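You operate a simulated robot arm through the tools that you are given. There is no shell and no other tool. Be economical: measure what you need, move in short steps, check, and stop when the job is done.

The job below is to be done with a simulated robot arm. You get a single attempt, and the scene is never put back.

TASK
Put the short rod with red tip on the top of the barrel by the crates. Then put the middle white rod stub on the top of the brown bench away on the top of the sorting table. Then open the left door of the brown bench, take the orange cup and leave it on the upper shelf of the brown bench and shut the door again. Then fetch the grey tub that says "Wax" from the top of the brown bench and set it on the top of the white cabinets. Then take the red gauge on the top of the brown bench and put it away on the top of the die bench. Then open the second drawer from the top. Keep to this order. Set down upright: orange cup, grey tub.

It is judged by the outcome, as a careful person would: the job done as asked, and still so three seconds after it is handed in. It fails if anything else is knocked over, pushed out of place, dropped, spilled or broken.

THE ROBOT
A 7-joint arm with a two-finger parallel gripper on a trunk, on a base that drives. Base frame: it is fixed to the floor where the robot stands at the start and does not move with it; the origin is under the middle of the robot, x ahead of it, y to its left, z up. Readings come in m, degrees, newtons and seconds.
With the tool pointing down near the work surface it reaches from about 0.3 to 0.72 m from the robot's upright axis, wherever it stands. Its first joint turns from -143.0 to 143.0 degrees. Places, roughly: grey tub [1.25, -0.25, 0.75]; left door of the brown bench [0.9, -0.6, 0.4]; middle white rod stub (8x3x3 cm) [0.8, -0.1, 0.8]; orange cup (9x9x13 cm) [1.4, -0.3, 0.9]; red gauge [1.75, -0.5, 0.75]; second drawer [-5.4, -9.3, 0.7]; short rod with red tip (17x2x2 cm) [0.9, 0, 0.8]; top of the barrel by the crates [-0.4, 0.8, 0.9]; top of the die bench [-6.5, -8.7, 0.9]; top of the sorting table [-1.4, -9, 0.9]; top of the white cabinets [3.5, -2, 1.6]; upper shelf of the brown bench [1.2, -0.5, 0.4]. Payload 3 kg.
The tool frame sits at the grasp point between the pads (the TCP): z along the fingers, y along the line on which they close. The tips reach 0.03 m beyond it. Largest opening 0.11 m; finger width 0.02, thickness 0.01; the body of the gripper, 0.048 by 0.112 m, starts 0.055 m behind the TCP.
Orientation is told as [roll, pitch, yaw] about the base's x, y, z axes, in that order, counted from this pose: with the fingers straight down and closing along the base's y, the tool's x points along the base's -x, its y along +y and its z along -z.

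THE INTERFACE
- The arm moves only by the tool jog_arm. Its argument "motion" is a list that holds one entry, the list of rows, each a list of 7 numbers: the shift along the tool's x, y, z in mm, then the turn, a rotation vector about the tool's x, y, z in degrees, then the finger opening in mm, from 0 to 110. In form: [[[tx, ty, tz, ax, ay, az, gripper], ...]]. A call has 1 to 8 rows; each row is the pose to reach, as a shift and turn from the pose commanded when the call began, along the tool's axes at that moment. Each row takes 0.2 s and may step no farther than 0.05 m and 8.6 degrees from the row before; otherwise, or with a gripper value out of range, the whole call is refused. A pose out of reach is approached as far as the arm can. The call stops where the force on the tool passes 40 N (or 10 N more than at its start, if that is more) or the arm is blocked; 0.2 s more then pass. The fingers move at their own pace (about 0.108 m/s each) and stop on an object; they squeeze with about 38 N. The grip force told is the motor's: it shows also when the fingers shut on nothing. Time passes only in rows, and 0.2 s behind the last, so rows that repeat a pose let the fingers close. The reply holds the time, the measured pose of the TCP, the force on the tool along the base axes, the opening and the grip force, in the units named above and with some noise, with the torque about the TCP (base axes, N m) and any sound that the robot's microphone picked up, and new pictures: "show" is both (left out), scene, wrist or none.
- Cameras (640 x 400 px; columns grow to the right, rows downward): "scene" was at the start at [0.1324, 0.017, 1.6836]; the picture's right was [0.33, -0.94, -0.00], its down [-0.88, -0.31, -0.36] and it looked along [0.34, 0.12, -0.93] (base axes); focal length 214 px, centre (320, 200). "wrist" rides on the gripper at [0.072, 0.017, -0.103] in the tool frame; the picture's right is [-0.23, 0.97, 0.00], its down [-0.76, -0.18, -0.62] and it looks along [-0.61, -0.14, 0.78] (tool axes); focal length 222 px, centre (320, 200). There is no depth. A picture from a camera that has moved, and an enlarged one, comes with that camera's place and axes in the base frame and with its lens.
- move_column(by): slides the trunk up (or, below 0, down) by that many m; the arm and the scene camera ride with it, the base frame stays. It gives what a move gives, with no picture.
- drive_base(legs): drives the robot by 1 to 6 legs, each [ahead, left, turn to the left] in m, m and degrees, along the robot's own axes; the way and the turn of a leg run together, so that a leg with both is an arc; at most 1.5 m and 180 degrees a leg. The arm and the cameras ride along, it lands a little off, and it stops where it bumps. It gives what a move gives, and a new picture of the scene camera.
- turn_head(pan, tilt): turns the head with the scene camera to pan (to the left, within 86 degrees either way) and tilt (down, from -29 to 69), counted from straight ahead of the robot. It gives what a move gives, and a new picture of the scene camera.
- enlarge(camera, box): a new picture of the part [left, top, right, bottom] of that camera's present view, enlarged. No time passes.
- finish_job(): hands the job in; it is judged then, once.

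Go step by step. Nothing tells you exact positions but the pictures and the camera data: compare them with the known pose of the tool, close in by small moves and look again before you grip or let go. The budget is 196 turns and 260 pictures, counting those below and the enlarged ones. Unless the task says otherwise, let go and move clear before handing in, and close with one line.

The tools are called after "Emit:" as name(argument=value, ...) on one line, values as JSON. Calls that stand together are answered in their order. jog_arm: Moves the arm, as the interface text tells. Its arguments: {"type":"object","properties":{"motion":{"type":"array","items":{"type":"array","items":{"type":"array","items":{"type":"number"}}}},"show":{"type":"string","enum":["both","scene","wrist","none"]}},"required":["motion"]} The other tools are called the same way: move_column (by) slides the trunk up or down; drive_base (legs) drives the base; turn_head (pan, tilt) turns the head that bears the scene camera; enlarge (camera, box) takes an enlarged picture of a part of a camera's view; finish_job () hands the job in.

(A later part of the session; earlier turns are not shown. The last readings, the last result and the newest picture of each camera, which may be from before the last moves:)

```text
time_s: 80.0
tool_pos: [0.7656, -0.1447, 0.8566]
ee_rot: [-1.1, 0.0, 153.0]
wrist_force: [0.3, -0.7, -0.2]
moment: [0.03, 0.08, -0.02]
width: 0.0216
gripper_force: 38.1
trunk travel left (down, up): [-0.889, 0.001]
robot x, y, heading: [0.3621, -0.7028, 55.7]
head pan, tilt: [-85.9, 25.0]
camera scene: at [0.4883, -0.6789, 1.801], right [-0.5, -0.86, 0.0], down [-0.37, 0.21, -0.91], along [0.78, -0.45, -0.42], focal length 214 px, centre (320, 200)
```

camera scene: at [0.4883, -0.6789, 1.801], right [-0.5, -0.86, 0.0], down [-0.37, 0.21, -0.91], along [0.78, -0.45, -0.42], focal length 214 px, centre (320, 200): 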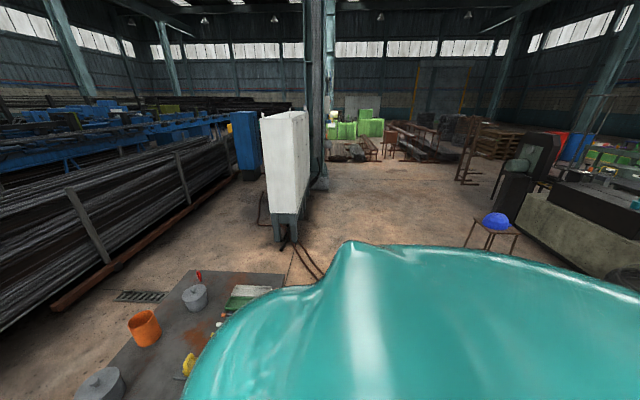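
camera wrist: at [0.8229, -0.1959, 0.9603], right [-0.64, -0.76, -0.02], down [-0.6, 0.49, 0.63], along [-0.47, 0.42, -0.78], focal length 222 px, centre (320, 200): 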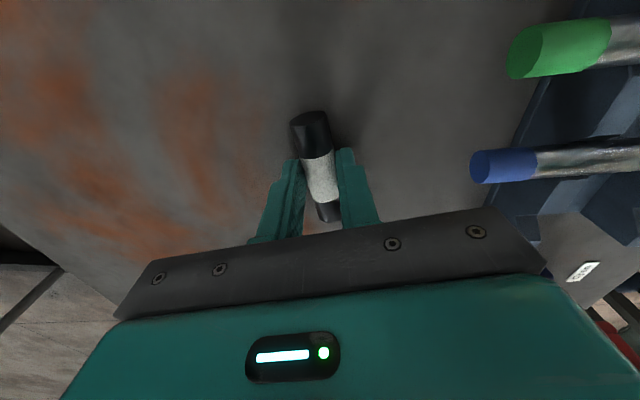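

Emit:
jog_arm(motion=[[[0, 0, -30, 0, 0, 0, 0], [0, 0, -75, 0, 0, 0, 0], [0, 0, -120, 0, 0, 0, 0], [-8, 40, -145, 0, 0, 0, 0], [-16, 85, -160, 0, 0, 0, 0], [-24, 130, -175, 0, 0, 0, 0], [-32, 175, -190, 0, 0, 0, 0], [-38, 220, -205, 0, 0, 0, 0]]], show="wrist")

Emit:
drive_base(legs=[[-0.15, 0, 0], [0, 0, -150]])

Emit:
turn_head(pan=0, tilt=15)

```text
time_s: 81.8
tool_pos: [0.6773, -0.1938, 0.9851]
ee_rot: [-1.0, -0.1, 153.0]
wrist_force: [0.0, -0.3, -2.4]
moment: [-0.01, 0.02, 0.0]
width: 0.0218
gripper_force: 38.0
out of reach, approached as far as the arm can: row 5, 6, 7, 8
trunk travel left (down, up): [-0.889, 0.001]
robot x, y, heading: [0.3637, -0.695, 55.9]
head pan, tilt: [-85.9, 25.0]
camera wrist: at [0.7333, -0.2454, 1.0883], right [-0.64, -0.76, -0.02], down [-0.6, 0.49, 0.63], along [-0.47, 0.41, -0.78], focal length 222 px, centre (320, 200)
```

wrist: 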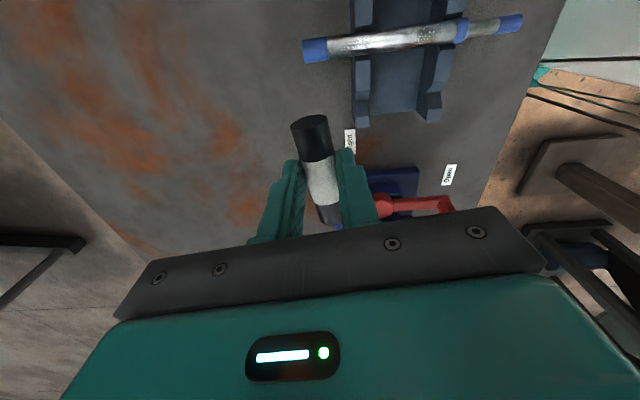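

```text
time_s: 89.3
tool_pos: [0.2805, -1.4134, 0.9843]
ee_rot: [-0.9, -0.1, 4.8]
wrist_force: [0.6, 0.5, -1.8]
moment: [0.01, 0.01, 0.02]
width: 0.0215
gripper_force: 37.9
trunk travel left (down, up): [-0.889, 0.001]
robot x, y, heading: [0.2848, -0.8208, -92.5]
head pan, tilt: [-85.9, 25.0]
camera scene: at [0.184, -0.9059, 1.801], right [-0.03, 1.0, 0.0], down [0.42, 0.01, -0.91], along [-0.91, -0.03, -0.42], focal length 214 px, centre (320, 200)
```

scene: 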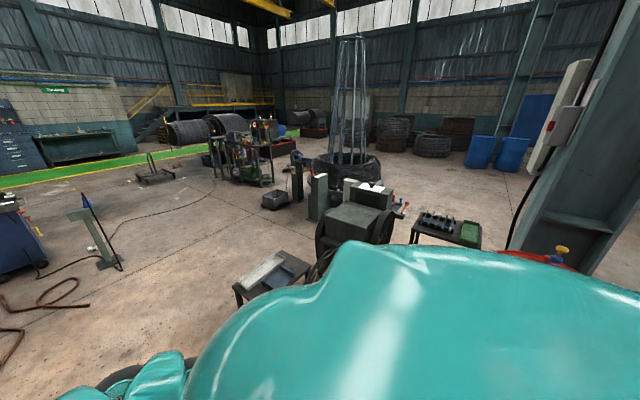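

```text
time_s: 90.9
tool_pos: [0.2799, -1.4136, 0.9856]
ee_rot: [-1.0, -0.1, 4.9]
wrist_force: [-0.5, 0.2, -2.4]
moment: [-0.01, 0.01, -0.01]
width: 0.0219
gripper_force: 37.9
trunk travel left (down, up): [-0.889, 0.001]
robot x, y, heading: [0.2805, -0.8186, -92.2]
head pan, tilt: [0.0, 15.0]
camera scene: at [0.2721, -0.9967, 1.8172], right [-1.0, 0.04, 0.0], down [0.01, 0.26, -0.97], along [-0.04, -0.96, -0.26], focal length 214 px, centre (320, 200)
```

scene: 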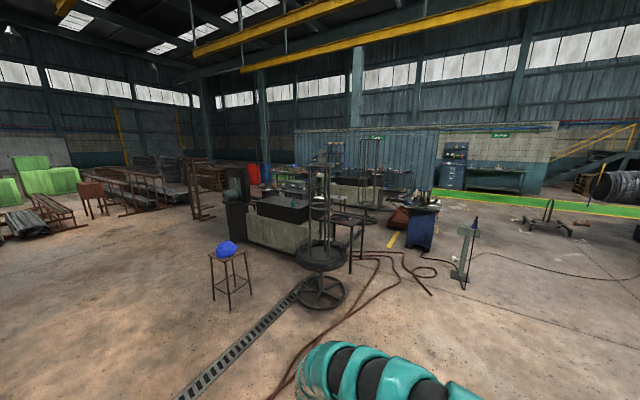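

I see the work area ahead; the sorting table should be around pixel (356,168), the die bench and blue drawer cabinet at right. I'll zoom in.

Emit:
enlarge(camera="scene", box=[270, 120, 550, 295])

```text
2.29 times, centred on (410, 208) of scene
camera zoom: at [0.2721, -0.9967, 1.8172], right [-1.0, 0.04, 0.0], down [0.01, 0.26, -0.97], along [-0.04, -0.96, -0.26], focal length 490 px, centre (114, 183)
```

zoom: 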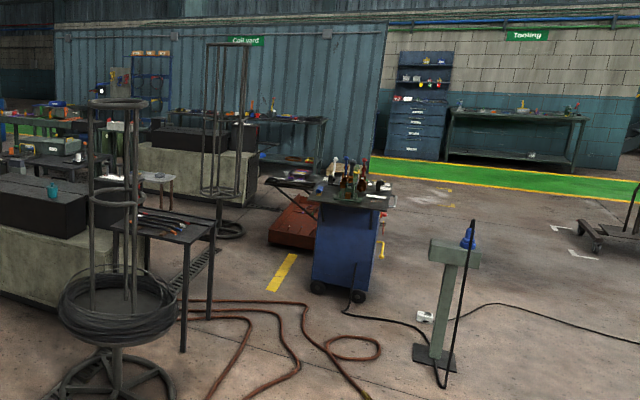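

The long table along the corrugated wall under "Coil yard" looks like the sorting table. I'll drive around by the right-hand open floor, in stages.

Emit:
drive_base(legs=[[0, 0, -34.6], [1.0, 0, 0], [0.97, 0, 0], [0, 0, -34.8], [0.95, 0, 0], [0.95, 0, 0]])

Emit:
turn_head(pan=70, tilt=15)

```text
time_s: 113.2
tool_pos: [-3.2434, -3.2245, 0.9847]
ee_rot: [-1.0, -0.1, -63.9]
wrist_force: [0.5, -1.1, -1.3]
moment: [0.03, -0.01, 0.0]
width: 0.0218
gripper_force: 38.4
trunk travel left (down, up): [-0.889, 0.001]
robot x, y, heading: [-2.6932, -3.0126, -161.2]
head pan, tilt: [0.0, 15.0]
camera scene: at [-2.8567, -3.0658, 1.8172], right [-0.32, 0.95, 0.0], down [0.25, 0.08, -0.97], along [-0.91, -0.31, -0.26], focal length 214 px, centre (320, 200)
```

scene: 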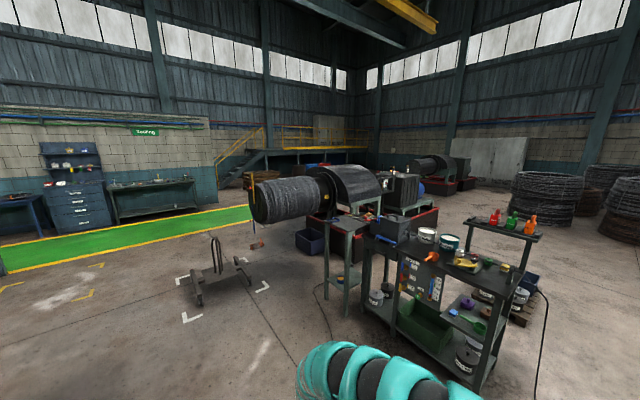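

```text
time_s: 114.6
tool_pos: [-3.2422, -3.2238, 0.9855]
ee_rot: [-1.0, -0.1, -63.9]
wrist_force: [0.4, -0.2, -1.6]
moment: [-0.02, 0.0, -0.02]
width: 0.0219
gripper_force: 37.6
trunk travel left (down, up): [-0.889, 0.001]
robot x, y, heading: [-2.6942, -3.0133, -161.0]
head pan, tilt: [70.0, 15.0]
camera scene: at [-2.7699, -3.1288, 1.8172], right [-1.0, 0.02, 0.0], down [0.01, 0.26, -0.97], along [-0.02, -0.97, -0.26], focal length 214 px, centre (320, 200)
```

scene: 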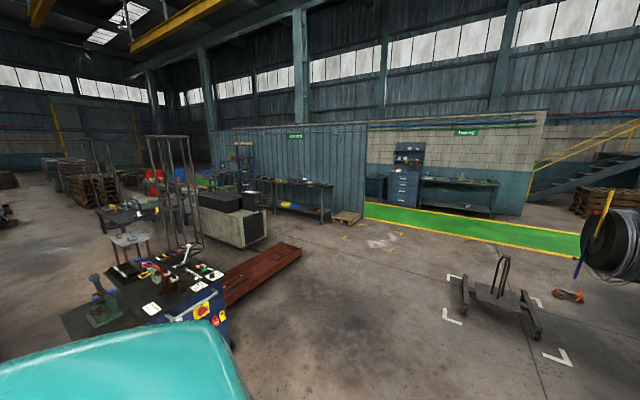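

The long table against the wall matches the sorting table. I'll drive down to its right part.

Emit:
drive_base(legs=[[0, 0, 65.6], [1.45, 0, 0], [1.45, 0, 0], [1.2, 0, 0]])

Emit:
turn_head(pan=25, tilt=25)

```text
time_s: 136.9
tool_pos: [-3.0389, -7.6343, 0.9857]
ee_rot: [-1.0, -0.1, 3.1]
wrist_force: [0.6, 0.5, -1.4]
moment: [0.02, 0.02, -0.03]
width: 0.0218
gripper_force: 37.8
trunk travel left (down, up): [-0.889, 0.001]
robot x, y, heading: [-3.0231, -7.0447, -94.2]
head pan, tilt: [70.0, 15.0]
camera scene: at [-2.9421, -7.1632, 1.8172], right [-0.41, -0.91, 0.0], down [-0.24, 0.11, -0.97], along [0.88, -0.39, -0.26], focal length 214 px, centre (320, 200)
```

scene: 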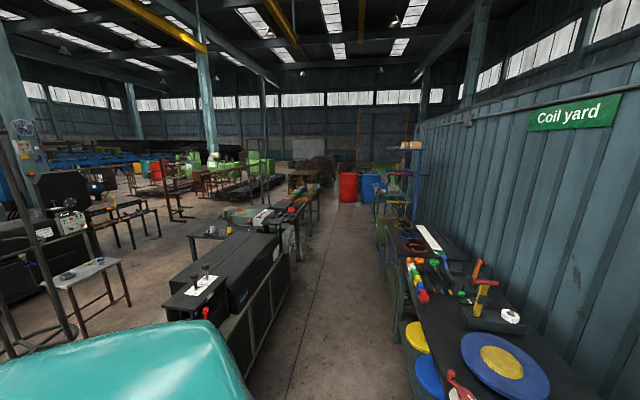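

```text
time_s: 138.1
tool_pos: [-3.038, -7.6362, 0.9852]
ee_rot: [-1.1, -0.1, 3.1]
wrist_force: [0.0, -0.2, -1.8]
moment: [0.0, 0.02, -0.01]
width: 0.0217
gripper_force: 37.6
trunk travel left (down, up): [-0.889, 0.001]
robot x, y, heading: [-3.0167, -7.0406, -94.2]
head pan, tilt: [25.0, 25.0]
camera scene: at [-2.9943, -7.2108, 1.801], right [-0.93, -0.36, 0.0], down [-0.15, 0.39, -0.91], along [0.32, -0.85, -0.42], focal length 214 px, centre (320, 200)
```

scene: 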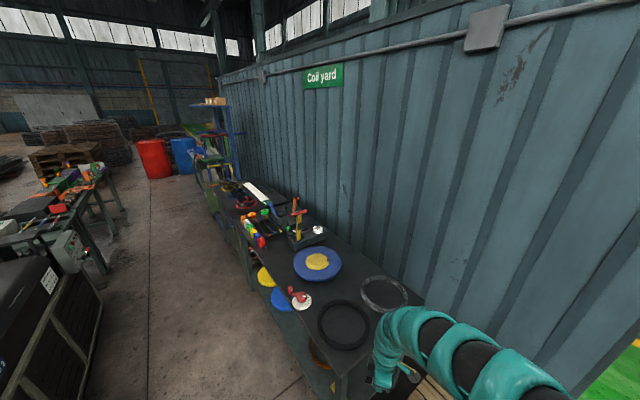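

The table ahead may actually be two tables end to end; I'll zoom in to tell where the sorting table begins.

Emit:
enlarge(camera="scene", box=[180, 90, 440, 340])

Emit:
turn_head(pan=45, tilt=20)

Emit:
enlarge(camera="scene", box=[240, 100, 540, 340])

```text
1.60 times, centred on (310, 215) of scene
camera zoom: at [-2.9943, -7.2108, 1.801], right [-0.93, -0.36, 0.0], down [-0.15, 0.39, -0.91], along [0.32, -0.85, -0.42], focal length 343 px, centre (336, 176)
```

zoom: 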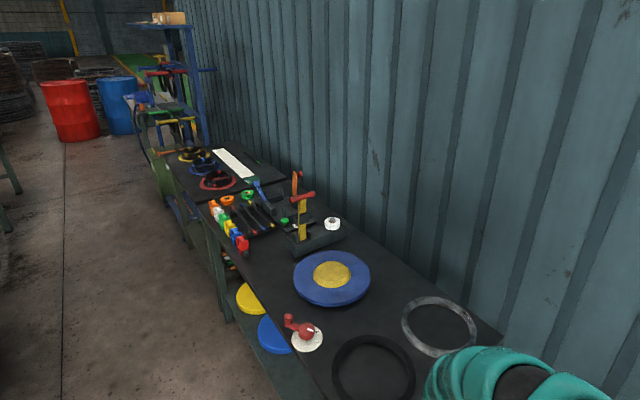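

```text
time_s: 138.9
tool_pos: [-3.0382, -7.6349, 0.9859]
ee_rot: [-1.0, -0.1, 3.0]
wrist_force: [0.2, 0.5, -1.8]
moment: [0.02, 0.0, 0.0]
width: 0.0219
gripper_force: 38.0
trunk travel left (down, up): [-0.889, 0.001]
robot x, y, heading: [-3.0194, -7.0425, -94.2]
head pan, tilt: [45.0, 20.0]
camera scene: at [-2.9664, -7.1952, 1.809], right [-0.76, -0.65, 0.0], down [-0.22, 0.26, -0.94], along [0.61, -0.71, -0.34], focal length 214 px, centre (320, 200)
```

scene: 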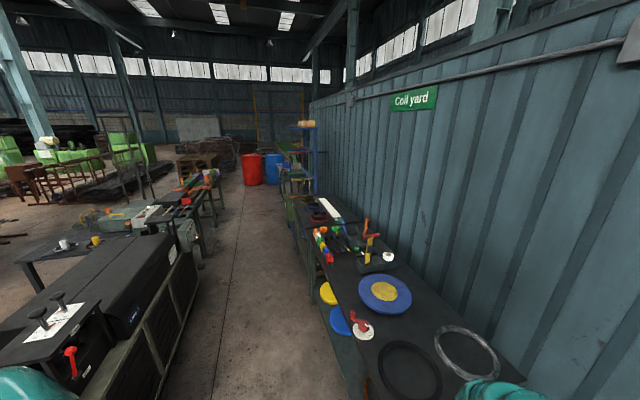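

```text
1.67 times, centred on (390, 220) of scene
camera zoom: at [-2.9664, -7.1952, 1.809], right [-0.76, -0.65, 0.0], down [-0.22, 0.26, -0.94], along [0.61, -0.71, -0.34], focal length 358 px, centre (203, 167)
```

zoom: 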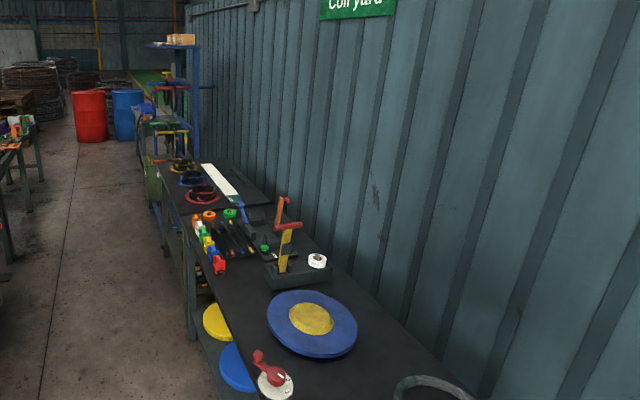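

A second table (coils, white rule) starts beyond the near table, and its position matches [-1.4, -9]. I'll tuck the arm and drive along the aisle to see it closer.

Emit:
jog_arm(motion=[[[0, 40, 0, 0, 0, 0, 0], [0, 80, 0, 0, 0, 0, 0], [0, 120, 0, 0, 0, 0, 0], [0, 160, 0, 0, 0, 0, 0]]], show="none")

Emit:
drive_base(legs=[[0, 0, 61.2], [1.1, 0, 0]])

Emit:
turn_head(pan=-45, tilt=35)

```text
time_s: 139.9
tool_pos: [-3.0099, -7.6241, 0.9852]
ee_rot: [-0.9, 0.0, 3.1]
wrist_force: [0.5, -0.2, -2.3]
moment: [-0.03, 0.05, 0.01]
width: 0.0217
gripper_force: 38.2
out of reach, approached as far as the arm can: row 1, 2, 3, 4
trunk travel left (down, up): [-0.889, 0.001]
robot x, y, heading: [-3.0191, -7.0422, -94.0]
head pan, tilt: [45.0, 20.0]
```

```text
time_s: 148.1
tool_pos: [-1.6177, -7.9298, 0.985]
ee_rot: [-0.8, -0.1, 63.1]
wrist_force: [-0.1, -0.6, -2.1]
moment: [-0.02, 0.03, -0.03]
width: 0.0219
gripper_force: 38.2
trunk travel left (down, up): [-0.889, 0.001]
robot x, y, heading: [-2.1245, -7.6489, -34.1]
head pan, tilt: [45.0, 20.0]
camera scene: at [-1.9693, -7.6797, 1.809], right [0.19, -0.98, 0.0], down [-0.34, -0.06, -0.94], along [0.92, 0.18, -0.34], focal length 214 px, centre (320, 200)
```

scene: 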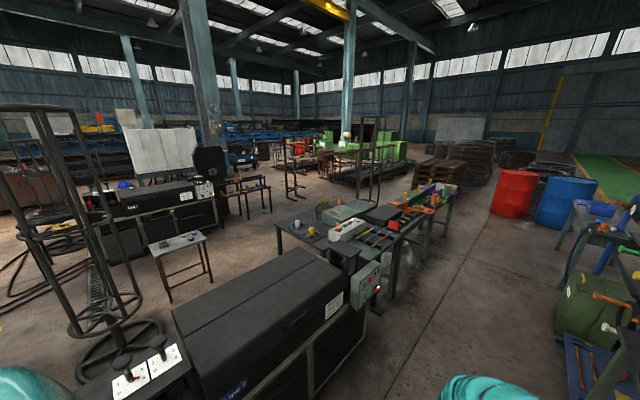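

```text
time_s: 149.7
tool_pos: [-1.6187, -7.93, 0.9847]
ee_rot: [-0.9, 0.0, 63.0]
wrist_force: [0.4, 0.2, -3.2]
moment: [-0.02, 0.02, 0.0]
width: 0.0219
gripper_force: 38.2
trunk travel left (down, up): [-0.889, 0.001]
robot x, y, heading: [-2.1247, -7.648, -34.1]
head pan, tilt: [-45.0, 35.0]
camera scene: at [-2.0443, -7.7835, 1.7852], right [-0.98, -0.19, 0.0], down [-0.11, 0.56, -0.82], along [0.16, -0.8, -0.57], focal length 214 px, centre (320, 200)
```

scene: 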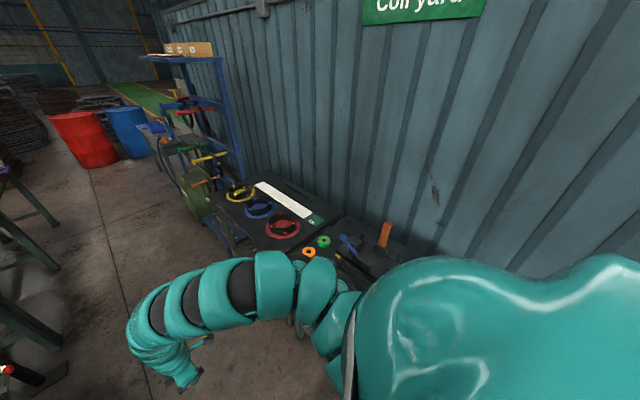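

The table with three handwheels and a white rule is the sorting table. I'll try raising the tool, go half a metre further, and turn toward it.

Emit:
jog_arm(motion=[[[0, 0, -20, 0, 0, 5, 0], [0, 0, -40, 0, 0, 10, 0], [0, 0, -60, 0, 0, 15, 0], [0, 0, -80, 0, 0, 20, 0]]], show="none")

Emit:
drive_base(legs=[[0.55, 0, 0], [0, 0, -70]])

Emit:
turn_head(pan=10, tilt=55)

```text
time_s: 150.7
tool_pos: [-1.5747, -7.9368, 1.0424]
ee_rot: [-0.8, -0.4, 43.0]
wrist_force: [-0.7, 0.3, -2.3]
moment: [-0.02, -0.02, -0.01]
width: 0.0219
gripper_force: 38.1
out of reach, approached as far as the arm can: row 1, 2, 3, 4
trunk travel left (down, up): [-0.889, 0.001]
robot x, y, heading: [-2.1267, -7.6488, -34.3]
head pan, tilt: [-45.0, 35.0]
```

```text
time_s: 156.9
tool_pos: [-1.7475, -8.5735, 1.0423]
ee_rot: [-0.7, -0.3, -26.4]
wrist_force: [0.4, 0.6, -3.2]
moment: [0.02, 0.04, -0.02]
width: 0.022
gripper_force: 38.1
trunk travel left (down, up): [-0.889, 0.001]
robot x, y, heading: [-1.6725, -7.9574, -103.7]
head pan, tilt: [-45.0, 35.0]
camera scene: at [-1.7665, -8.081, 1.7852], right [-0.52, 0.85, 0.0], down [0.49, 0.3, -0.82], along [-0.7, -0.42, -0.57], focal length 214 px, centre (320, 200)
```

scene: 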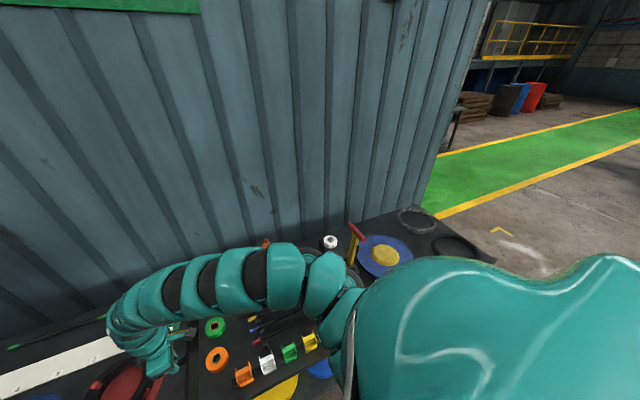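

```text
time_s: 158.2
tool_pos: [-1.7473, -8.5736, 1.0424]
ee_rot: [-0.6, -0.2, -26.6]
wrist_force: [0.8, 0.3, -2.5]
moment: [0.0, -0.01, 0.01]
width: 0.0217
gripper_force: 38.1
trunk travel left (down, up): [-0.889, 0.001]
robot x, y, heading: [-1.6734, -7.9557, -103.7]
head pan, tilt: [10.0, 55.0]
camera scene: at [-1.6958, -8.1074, 1.757], right [-1.0, 0.07, 0.0], down [0.05, 0.82, -0.57], along [-0.04, -0.57, -0.82], focal length 214 px, centre (320, 200)
```

scene: 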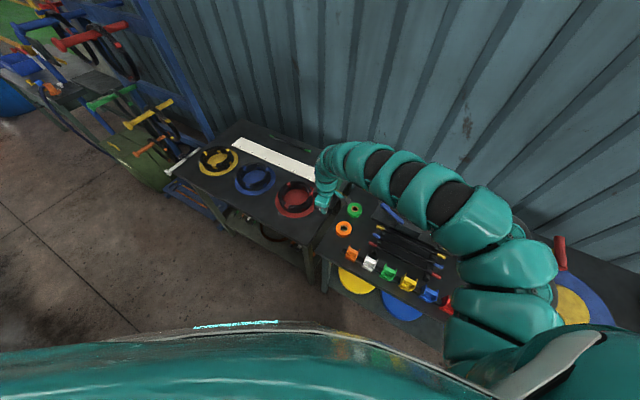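

I'll zoom on the sorting table to pick a free spot.

Emit:
enlarge(camera="scene", box=[150, 100, 350, 260])

Emit:
enlarge(camera="wrist", box=[0, 0, 640, 400])

```text
2.50 times, centred on (250, 180) of scene
camera zoom: at [-1.6958, -8.1074, 1.757], right [-1.0, 0.07, 0.0], down [0.05, 0.82, -0.57], along [-0.04, -0.57, -0.82], focal length 536 px, centre (495, 250)
```

zoom: 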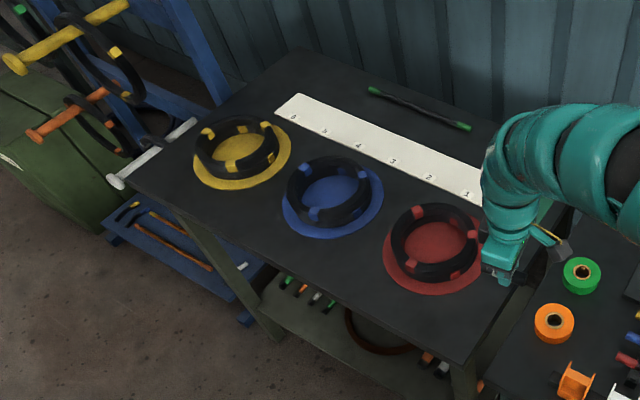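

```text
1.00 times, centred on (320, 200) of wrist (not enlarged: the box is as wide or as high as the picture)
camera zoom: at [-1.8039, -8.5255, 1.1463], right [0.64, 0.77, -0.01], down [0.6, -0.49, 0.63], along [0.48, -0.41, -0.78], focal length 222 px, centre (320, 200)
```

zoom: 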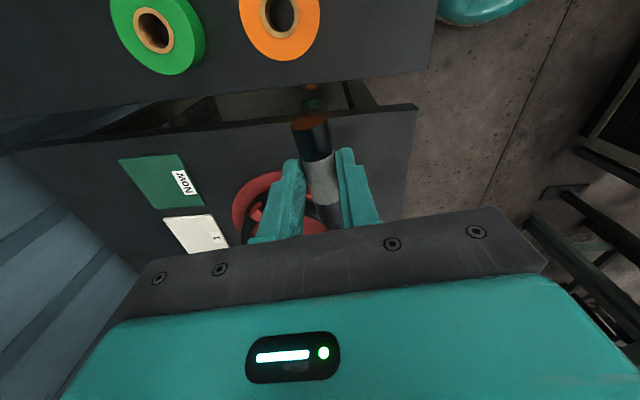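

The strip at the front edge between the blue and red discs is free. I'll shift the base along the aisle so that spot is within reach.

Emit:
drive_base(legs=[[0.096, 0.281, 0]])

Emit:
jog_arm(motion=[[[0, 0, 15, 0, 0, 3, 0], [0, 0, 30, 0, 0, 6, 0]]])

```text
time_s: 160.2
tool_pos: [-1.4948, -8.7324, 1.0432]
ee_rot: [-0.7, -0.2, -26.5]
wrist_force: [0.7, -0.1, -1.9]
moment: [-0.02, -0.03, -0.01]
width: 0.0218
gripper_force: 37.8
trunk travel left (down, up): [-0.889, 0.001]
robot x, y, heading: [-1.4143, -8.1167, -103.5]
head pan, tilt: [10.0, 55.0]
camera scene: at [-1.4407, -8.2674, 1.7569], right [-1.0, 0.07, 0.0], down [0.05, 0.82, -0.57], along [-0.04, -0.57, -0.82], focal length 214 px, centre (320, 200)
```

scene: 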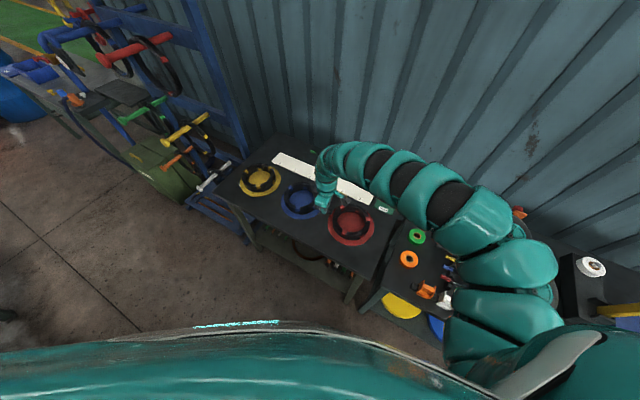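

```text
time_s: 160.8
tool_pos: [-1.4932, -8.7354, 1.0137]
ee_rot: [-0.6, -0.2, -32.6]
wrist_force: [-0.1, -0.5, -2.6]
moment: [0.03, 0.0, 0.0]
width: 0.0219
gripper_force: 38.1
trunk travel left (down, up): [-0.889, 0.001]
robot x, y, heading: [-1.4129, -8.1191, -103.6]
head pan, tilt: [10.0, 55.0]
camera scene: at [-1.4414, -8.2673, 1.7569], right [-1.0, 0.07, 0.0], down [0.05, 0.82, -0.57], along [-0.04, -0.57, -0.82], focal length 214 px, centre (320, 200)
camera wrist: at [-1.5449, -8.681, 1.117], right [0.72, 0.7, -0.01], down [0.55, -0.55, 0.63], along [0.43, -0.46, -0.78], focal length 222 px, centre (320, 200)
```

scene: 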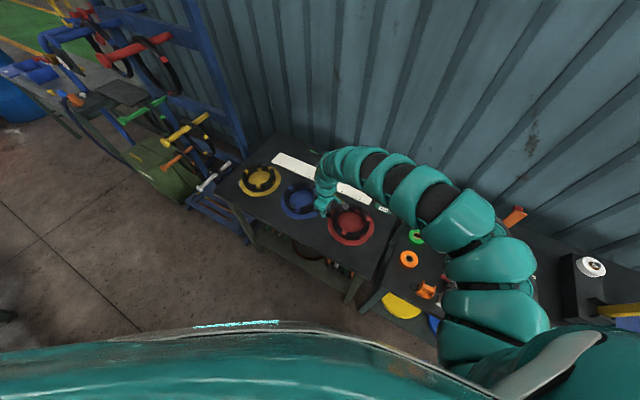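
wrist: 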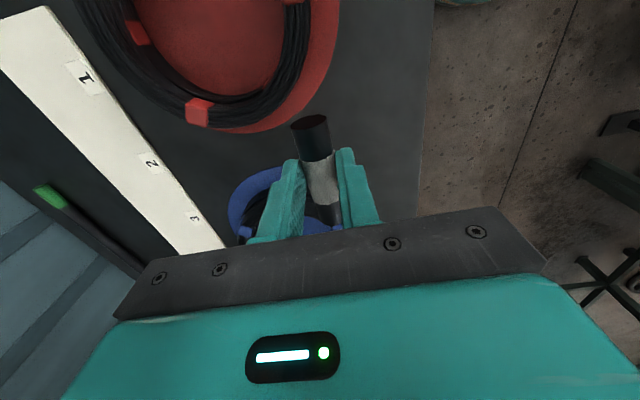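

The wrist view shows the free strip to the front of the discs. I'll shift over it and lower, then creep to contact.

Emit:
jog_arm(motion=[[[-15, 27, 0, 0, 0, 0, 0], [-29, 53, 0, 0, 0, 0, 0], [-29, 53, 30, 0, 0, 0, 0], [-29, 53, 60, 0, 0, 0, 0]]], show="wrist")

Emit:
jog_arm(motion=[[[0, 0, 6, 0, 0, 0, 0], [0, 0, 12, 0, 0, 0, 0], [0, 0, 18, 0, 0, 0, 0], [0, 0, 24, 0, 0, 0, 0], [0, 0, 29, 0, 0, 0, 0], [0, 0, 34, 0, 0, 0, 0], [0, 0, 39, 0, 0, 0, 0], [0, 0, 44, 0, 0, 0, 0]]], show="wrist")

```text
time_s: 161.8
tool_pos: [-1.4432, -8.7039, 0.9527]
ee_rot: [-0.8, -0.3, -32.6]
wrist_force: [-0.3, 0.5, -2.5]
moment: [0.02, 0.02, -0.01]
width: 0.0217
gripper_force: 38.0
trunk travel left (down, up): [-0.889, 0.001]
robot x, y, heading: [-1.4167, -8.1137, -103.7]
head pan, tilt: [10.0, 55.0]
camera wrist: at [-1.494, -8.6511, 1.0559], right [0.72, 0.7, -0.01], down [0.55, -0.55, 0.63], along [0.43, -0.46, -0.78], focal length 222 px, centre (320, 200)
```

wrist: 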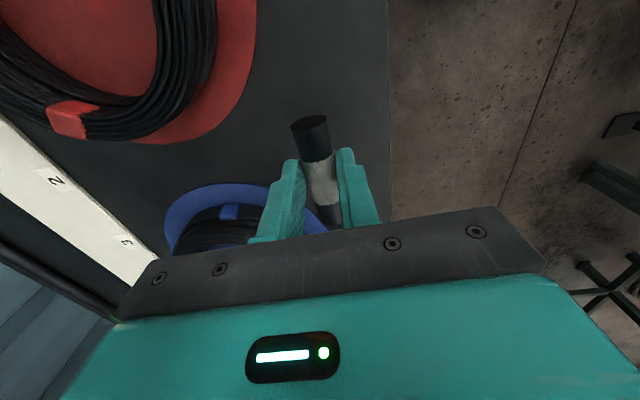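

```text
time_s: 163.6
tool_pos: [-1.4399, -8.7065, 0.9086]
ee_rot: [-0.8, -0.3, -32.6]
wrist_force: [0.1, 0.7, -2.7]
moment: [-0.01, 0.03, 0.02]
width: 0.0219
gripper_force: 37.9
trunk travel left (down, up): [-0.889, 0.001]
robot x, y, heading: [-1.42, -8.1153, -103.6]
head pan, tilt: [10.0, 55.0]
camera wrist: at [-1.4909, -8.6524, 1.0129], right [0.72, 0.7, -0.01], down [0.55, -0.55, 0.63], along [0.43, -0.46, -0.78], focal length 222 px, centre (320, 200)
```

wrist: 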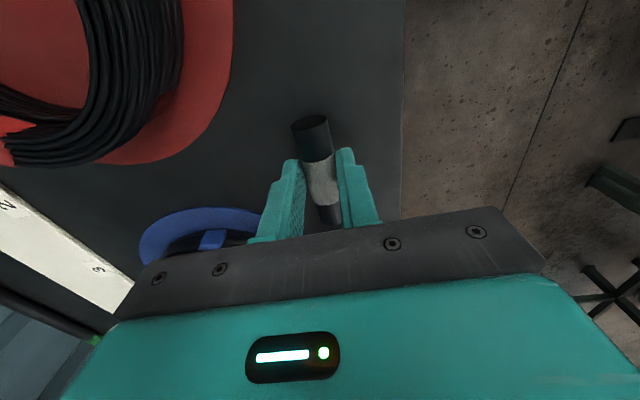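

No contact yet; continuing to creep down.

Emit:
jog_arm(motion=[[[0, 0, 6, 0, 0, 0, 0], [0, 0, 12, 0, 0, 0, 0], [0, 0, 17, 0, 0, 0, 0], [0, 0, 22, 0, 0, 0, 0], [0, 0, 27, 0, 0, 0, 0], [0, 0, 32, 0, 0, 0, 0], [0, 0, 37, 0, 0, 0, 0], [0, 0, 42, 0, 0, 0, 0]]], show="wrist")

```text
time_s: 164.7
tool_pos: [-1.4419, -8.7053, 0.8899]
ee_rot: [-0.8, -0.4, -32.6]
wrist_force: [-1.9, 7.6, 27.5]
moment: [0.62, 0.03, -0.06]
width: 0.0217
gripper_force: 38.3
trunk travel left (down, up): [-0.889, 0.001]
robot x, y, heading: [-1.4159, -8.116, -103.9]
head pan, tilt: [10.0, 55.0]
stopped in row 5: the force on the tool passed its limit at 54 N (the readings are from after the stop); the commanded pose is now the measured one
camera wrist: at [-1.4928, -8.6513, 0.9935], right [0.72, 0.7, -0.01], down [0.55, -0.55, 0.63], along [0.43, -0.46, -0.78], focal length 222 px, centre (320, 200)
```

wrist: 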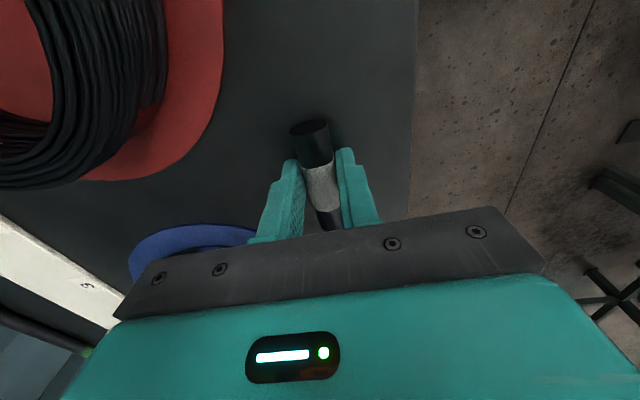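

Contact. Releasing slowly and rising.

Emit:
jog_arm(motion=[[[0, 0, 0, 0, 0, 0, 26], [0, 0, 0, 0, 0, 0, 30], [0, 0, 0, 0, 0, 0, 36], [0, 0, -15, 0, 0, 0, 38], [0, 0, -50, 0, 0, 0, 38], [0, 0, -95, 0, 0, 0, 38], [0, 0, -130, 0, 0, 0, 38]]])

```text
time_s: 166.3
tool_pos: [-1.4447, -8.7093, 1.0205]
ee_rot: [-0.8, -0.1, -32.6]
wrist_force: [0.5, 0.2, 0.9]
moment: [-0.02, 0.0, 0.03]
width: 0.0379
gripper_force: 0.1
trunk travel left (down, up): [-0.889, 0.001]
robot x, y, heading: [-1.4174, -8.1125, -103.8]
head pan, tilt: [10.0, 55.0]
camera scene: at [-1.4403, -8.266, 1.7571], right [-1.0, 0.07, 0.0], down [0.05, 0.82, -0.57], along [-0.04, -0.57, -0.82], focal length 214 px, centre (320, 200)
camera wrist: at [-1.4955, -8.6558, 1.1244], right [0.72, 0.7, -0.01], down [0.55, -0.55, 0.63], along [0.43, -0.46, -0.78], focal length 222 px, centre (320, 200)
```

scene: 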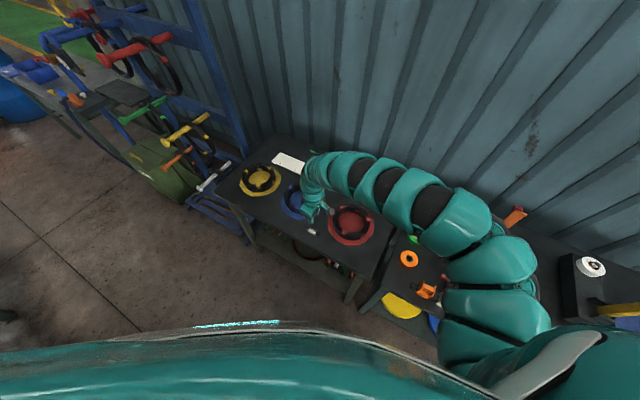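
wrist: 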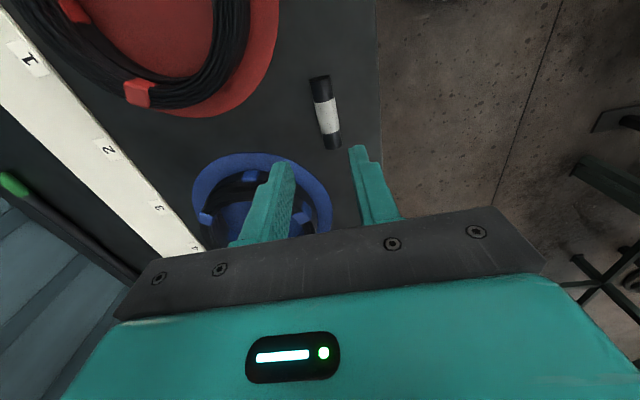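

The stub rests on the sorting table between the discs. I'll back out the way I came and return to the brown bench.

Emit:
drive_base(legs=[[-0.092, -0.285, 0], [0, 0, 70], [-0.82, 0, 0], [-0.81, 0, 0], [0, 0, 119.5], [1.4, 0, 0]])

```text
time_s: 190.9
tool_pos: [-3.0985, -5.0648, 1.0203]
ee_rot: [-0.7, -0.3, 160.1]
wrist_force: [-0.6, -0.4, -0.2]
moment: [-0.02, 0.0, 0.01]
width: 0.038
gripper_force: 0.1
trunk travel left (down, up): [-0.889, 0.001]
robot x, y, heading: [-2.9973, -5.6531, 89.2]
head pan, tilt: [10.0, 55.0]
camera scene: at [-3.0045, -5.5009, 1.757], right [0.99, 0.16, 0.0], down [0.13, -0.81, -0.57], along [-0.09, 0.57, -0.82], focal length 214 px, centre (320, 200)
```

scene: 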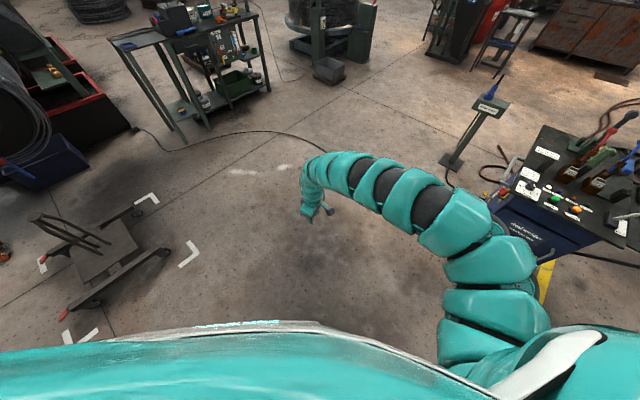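

Continuing back along the known route.

Emit:
drive_base(legs=[[0, 0, -4.6], [1.33, 0, 0], [1.33, 0, 0], [0, 0, -66.6], [0.97, 0, 0], [0.97, 0, 0]])

Emit:
turn_head(pan=20, tilt=25)

```text
time_s: 216.5
tool_pos: [-0.4006, -2.1246, 1.02]
ee_rot: [-0.7, -0.4, 89.1]
wrist_force: [-0.5, -0.5, 0.7]
moment: [0.01, -0.02, 0.02]
width: 0.0381
gripper_force: 0.1
trunk travel left (down, up): [-0.889, 0.001]
robot x, y, heading: [-0.9232, -2.4112, 17.8]
head pan, tilt: [10.0, 55.0]
camera scene: at [-0.782, -2.3563, 1.757], right [0.47, -0.88, 0.0], down [-0.72, -0.38, -0.57], along [0.51, 0.27, -0.82], focal length 214 px, centre (320, 200)
```

scene: 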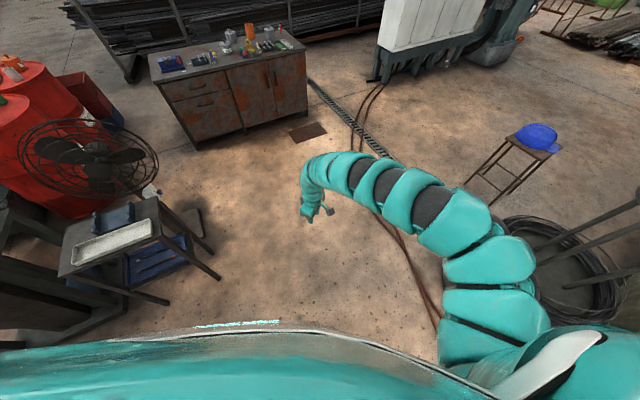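

```text
time_s: 217.5
tool_pos: [-0.4006, -2.1242, 1.0207]
ee_rot: [-0.7, -0.3, 89.0]
wrist_force: [-0.3, -0.5, 0.4]
moment: [0.03, 0.0, -0.04]
width: 0.0381
gripper_force: 0.0
trunk travel left (down, up): [-0.889, 0.001]
robot x, y, heading: [-0.9206, -2.4166, 17.8]
head pan, tilt: [20.0, 25.0]
camera scene: at [-0.7733, -2.3336, 1.8009], right [0.61, -0.79, 0.0], down [-0.33, -0.26, -0.91], along [0.72, 0.56, -0.42], focal length 214 px, centre (320, 200)
```

scene: 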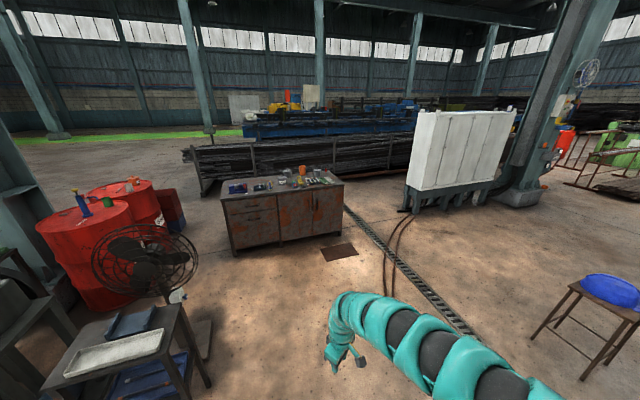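

Emit:
enlarge(camera="scene", box=[210, 160, 360, 260])

Emit:
enlarge(camera="scene", box=[390, 90, 540, 220])

```text
4.00 times, centred on (285, 210) of scene
camera zoom: at [-0.7733, -2.3336, 1.8009], right [0.61, -0.79, 0.0], down [-0.33, -0.26, -0.91], along [0.72, 0.56, -0.42], focal length 858 px, centre (460, 160)
```

zoom: 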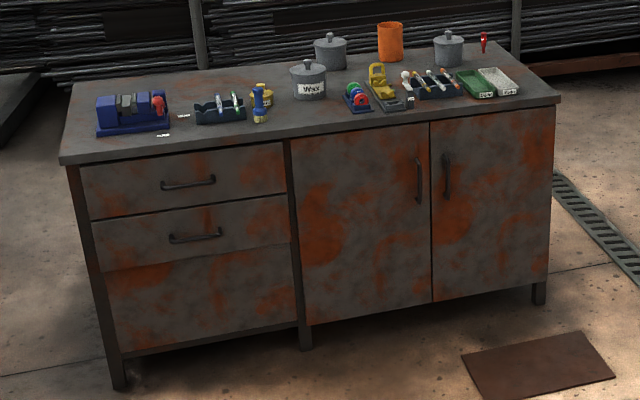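

```text
3.08 times, centred on (465, 155) of scene
camera zoom: at [-0.7733, -2.3336, 1.8009], right [0.61, -0.79, 0.0], down [-0.33, -0.26, -0.91], along [0.72, 0.56, -0.42], focal length 660 px, centre (-126, 338)
```

zoom: 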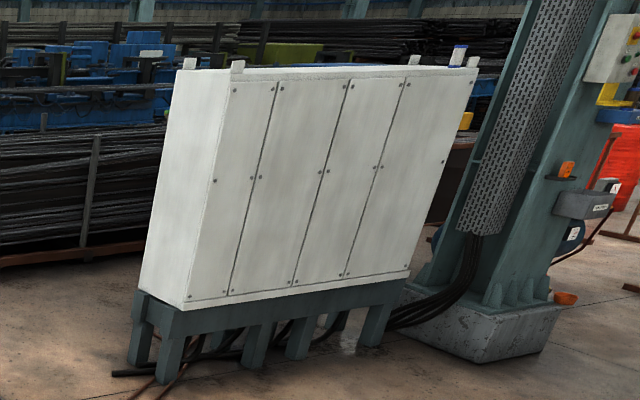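

The "Wax" label sits on a tub on the bench, and I can now see the bench front: two drawers at left, then two doors whose handles meet in the middle (left door hinged at its left). I'll drive up in front of the left door.

Emit:
drive_base(legs=[[0, 0, 18], [0.93, 0, 0], [0.93, 0, 0], [0, 0, 20.5]])

Emit:
turn_head(pan=0, tilt=45)

```text
time_s: 228.9
tool_pos: [0.8375, -0.7818, 1.0204]
ee_rot: [-0.6, -0.3, 126.6]
wrist_force: [-0.3, 0.1, 0.2]
moment: [-0.02, 0.0, 0.02]
width: 0.038
gripper_force: 0.0
trunk travel left (down, up): [-0.889, 0.001]
robot x, y, heading: [0.5996, -1.3284, 55.5]
head pan, tilt: [20.0, 25.0]
camera scene: at [0.6676, -1.1742, 1.801], right [0.97, -0.25, 0.0], down [-0.11, -0.41, -0.91], along [0.23, 0.88, -0.42], focal length 214 px, centre (320, 200)
```

scene: 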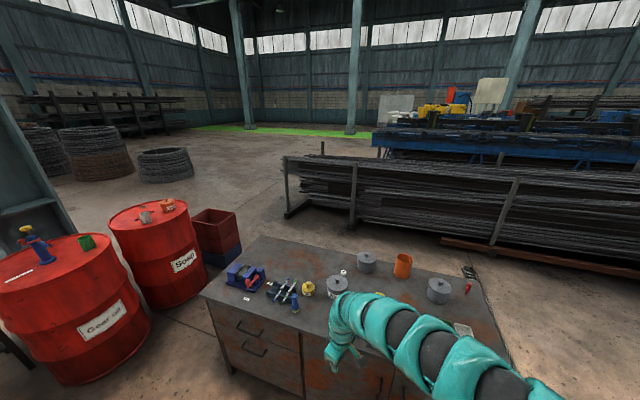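

```text
time_s: 229.8
tool_pos: [0.8365, -0.7815, 1.0211]
ee_rot: [-0.7, -0.3, 126.5]
wrist_force: [-0.4, 0.7, 0.2]
moment: [-0.02, 0.01, 0.06]
width: 0.0378
gripper_force: 0.0
trunk travel left (down, up): [-0.889, 0.001]
robot x, y, heading: [0.5975, -1.3274, 55.4]
head pan, tilt: [0.0, 45.0]
camera scene: at [0.6908, -1.1966, 1.7705], right [0.82, -0.57, 0.0], down [-0.4, -0.58, -0.71], along [0.4, 0.58, -0.71], focal length 214 px, centre (320, 200)
```

scene: 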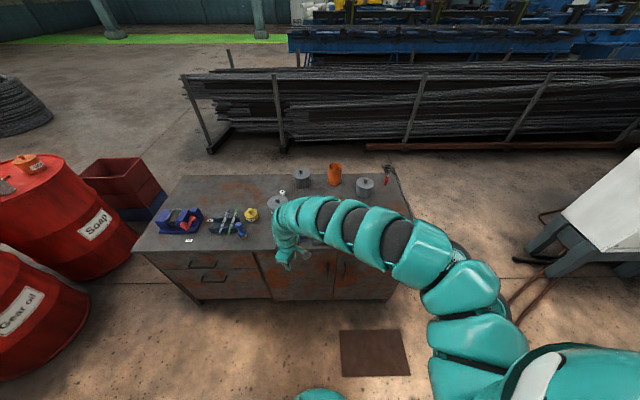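

The tool hangs in front of the bench at left-door level. I'll turn the wrist in steps so it can later point horizontally at the door with the camera on top.

Emit:
jog_arm(motion=[[[0, 0, 0, 0, 0, -8.5, 60], [0, 0, 0, 0, 0, -17, 60], [0, 0, 0, 0, 0, -25.5, 60], [0, 0, 0, 0, 0, -34, 60], [0, 0, 0, 0, 0, -42.5, 60], [0, 0, 0, 0, 0, -51, 60], [0, 0, 0, 0, 0, -59.5, 60], [0, 0, 0, 0, 0, -68, 60]]], show="none")

Emit:
move_column(by=-0.25)

```text
time_s: 231.6
tool_pos: [0.8361, -0.7822, 1.0203]
ee_rot: [-0.6, 0.6, -165.4]
wrist_force: [0.7, 0.2, -0.1]
moment: [0.02, 0.0, -0.04]
width: 0.0599
gripper_force: 0.1
trunk travel left (down, up): [-0.889, 0.001]
robot x, y, heading: [0.6007, -1.3281, 55.3]
head pan, tilt: [0.0, 45.0]
```

```text
time_s: 234.2
tool_pos: [0.8363, -0.7828, 0.7697]
ee_rot: [-0.6, 0.6, -165.4]
wrist_force: [-0.1, -0.4, -0.1]
moment: [0.02, 0.0, 0.01]
width: 0.0603
gripper_force: 0.1
trunk travel left (down, up): [-0.639, 0.251]
robot x, y, heading: [0.5989, -1.3267, 55.4]
head pan, tilt: [0.0, 45.0]
```

Emit:
jog_arm(motion=[[[0, 0, 0, 0, 0, -8.4, 60], [0, 0, 0, 0, 0, -16.8, 60], [0, 0, 0, 0, 0, -25.2, 60], [0, 0, 0, 0, 0, -33.6, 60], [0, 0, 0, 0, 0, -41.7, 60]]], show="none")

Emit:
jog_arm(motion=[[[0, 0, 0, 0, 8.5, 0, 60], [0, 0, 0, 0, 17, 0, 60], [0, 0, 0, 0, 25.5, 0, 60], [0, 0, 0, 0, 34, 0, 60], [0, 0, 0, 0, 42.5, 0, 60], [0, 0, 0, 0, 51, 0, 60], [0, 0, 0, 0, 59.5, 0, 60], [0, 0, 0, 0, 68, 0, 60]]])

```text
time_s: 235.4
tool_pos: [0.8361, -0.7818, 0.7692]
ee_rot: [-0.1, 0.8, -123.8]
wrist_force: [0.4, 0.7, 0.2]
moment: [0.0, 0.0, 0.02]
width: 0.0601
gripper_force: 0.0
trunk travel left (down, up): [-0.639, 0.251]
robot x, y, heading: [0.6012, -1.3288, 55.6]
head pan, tilt: [0.0, 45.0]
```

```text
time_s: 237.4
tool_pos: [0.8395, -0.7069, 0.7746]
ee_rot: [-0.1, 73.9, -124.1]
wrist_force: [0.0, -0.6, 0.1]
moment: [-0.02, 0.0, -0.01]
width: 0.0598
gripper_force: 0.2
out of reach, approached as far as the arm can: row 1, 2, 3, 4, 5, 6, 7, 8
trunk travel left (down, up): [-0.639, 0.251]
robot x, y, heading: [0.5984, -1.3318, 55.3]
head pan, tilt: [0.0, 45.0]
stopped in row 8: the arm was blocked; the commanded pose is now the measured one
camera scene: at [0.6878, -1.197, 1.5207], right [0.82, -0.57, 0.0], down [-0.4, -0.58, -0.71], along [0.4, 0.58, -0.71], focal length 214 px, centre (320, 200)
camera wrist: at [0.8106, -0.7832, 0.8726], right [0.77, -0.6, -0.22], down [-0.6, -0.57, -0.56], along [0.21, 0.56, -0.8], focal length 222 px, centre (320, 200)
```

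scene: 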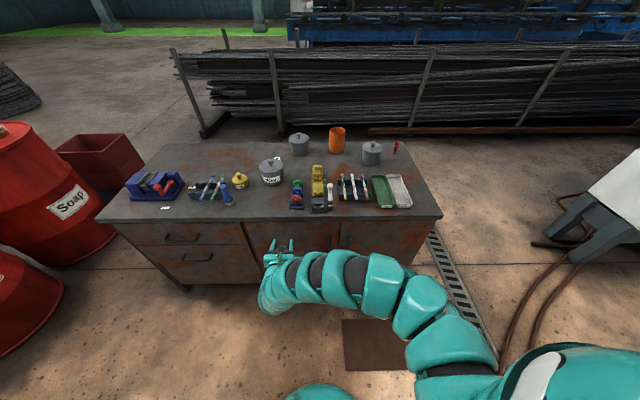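
wrist: 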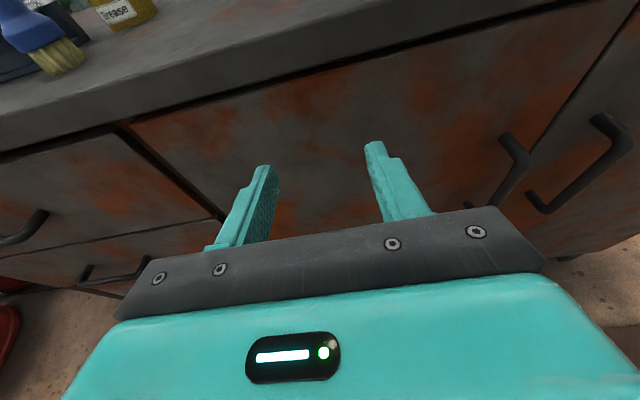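

Orientation works with the camera on top. I'll zoom to read the tub labels while here.

Emit:
enlarge(camera="scene", box=[220, 110, 430, 240])

```text
3.05 times, centred on (325, 175) of scene
camera zoom: at [0.6878, -1.197, 1.5207], right [0.82, -0.57, 0.0], down [-0.4, -0.58, -0.71], along [0.4, 0.58, -0.71], focal length 654 px, centre (305, 276)
```

zoom: 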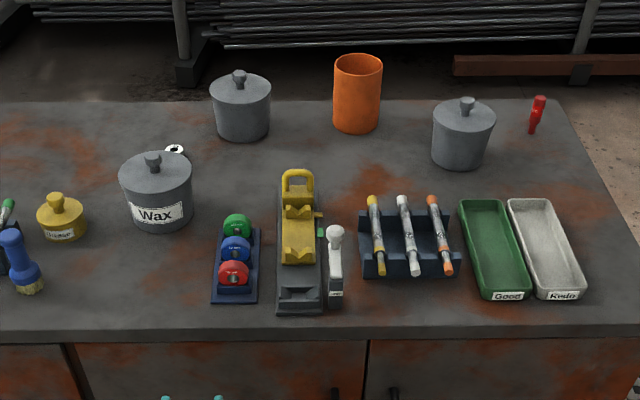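

The front tub reads "Wax". The left door's bar handle is near bench-e 1.01, z 0.54–0.65; I'll lower the column, level the tool and slide over in front of it.

Emit:
move_column(by=-0.17)

Emit:
jog_arm(motion=[[[0, 40, 0, 0, 4, 0, 70], [0, 80, 0, 0, 8, 0, 70], [0, 120, 0, 0, 12, 0, 70], [0, 160, 0, 0, 16, 0, 70], [0, 200, 0, 0, 16, 0, 70], [0, 220, 0, 0, 16, 0, 70]]])

```text
time_s: 239.3
tool_pos: [0.8411, -0.7066, 0.6014]
ee_rot: [-0.2, 73.8, -124.2]
wrist_force: [-0.2, -0.2, 0.1]
moment: [0.02, 0.01, 0.0]
width: 0.0599
gripper_force: 0.1
trunk travel left (down, up): [-0.469, 0.421]
robot x, y, heading: [0.5964, -1.328, 55.5]
head pan, tilt: [0.0, 45.0]
```

```text
time_s: 240.7
tool_pos: [0.9741, -0.7618, 0.5971]
ee_rot: [-32.7, 89.9, -156.6]
wrist_force: [-0.8, 0.0, -0.1]
moment: [0.01, -0.01, -0.02]
width: 0.07
gripper_force: 0.1
out of reach, approached as far as the arm can: row 1, 2, 3, 4, 5, 6
trunk travel left (down, up): [-0.469, 0.421]
robot x, y, heading: [0.6022, -1.3292, 55.3]
head pan, tilt: [0.0, 45.0]
camera scene: at [0.6906, -1.1964, 1.3504], right [0.82, -0.57, 0.0], down [-0.4, -0.58, -0.71], along [0.4, 0.58, -0.71], focal length 214 px, centre (320, 200)
camera wrist: at [0.9316, -0.8581, 0.6688], right [0.81, -0.54, -0.23], down [-0.5, -0.42, -0.76], along [0.32, 0.73, -0.61], focal length 222 px, centre (320, 200)
```

scene: 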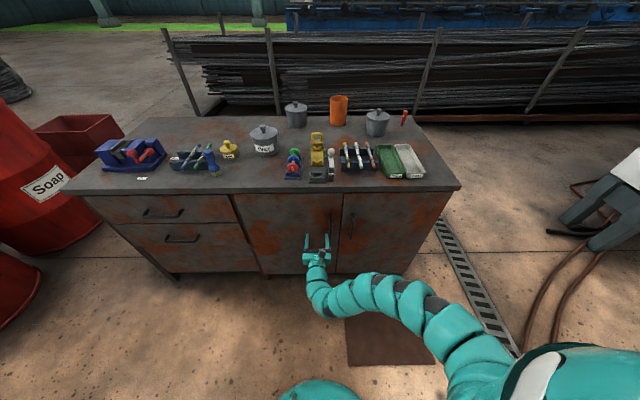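
wrist: 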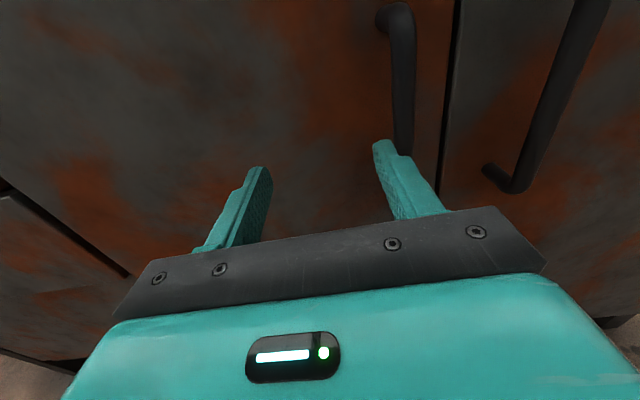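

The left handle's bar is about 67 mm to the right of the tool line at tool height. I'll slide over, then look again.

Emit:
jog_arm(motion=[[[0, 35, 0, 0, 0, 0, 50], [0, 67, 0, 0, 0, 0, 50], [0, 67, 10, 0, 0, 0, 50]]], show="wrist")

```text
time_s: 241.3
tool_pos: [1.002, -0.7671, 0.5954]
ee_rot: [-36.0, 89.6, -159.8]
wrist_force: [-6.3, -12.3, 6.5]
moment: [-0.02, -0.34, -0.51]
width: 0.0508
gripper_force: 0.2
out of reach, approached as far as the arm can: row 1, 2
trunk travel left (down, up): [-0.469, 0.421]
robot x, y, heading: [0.5979, -1.3274, 55.2]
head pan, tilt: [0.0, 45.0]
stopped in row 2: the force on the tool passed its limit at 59 N (the readings are from after the stop); the commanded pose is now the measured one
camera wrist: at [0.9604, -0.8633, 0.6697], right [0.81, -0.54, -0.23], down [-0.5, -0.42, -0.76], along [0.31, 0.73, -0.61], focal length 222 px, centre (320, 200)
```

wrist: 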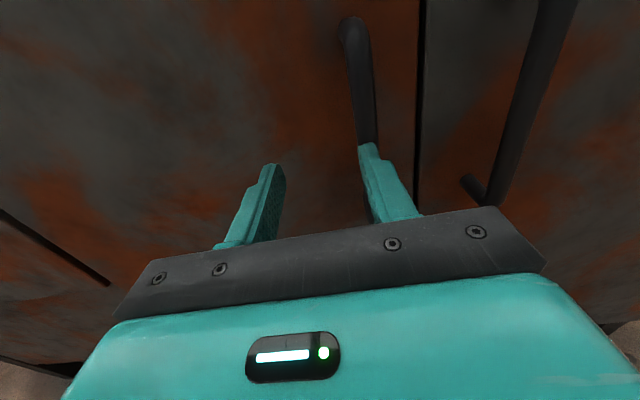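

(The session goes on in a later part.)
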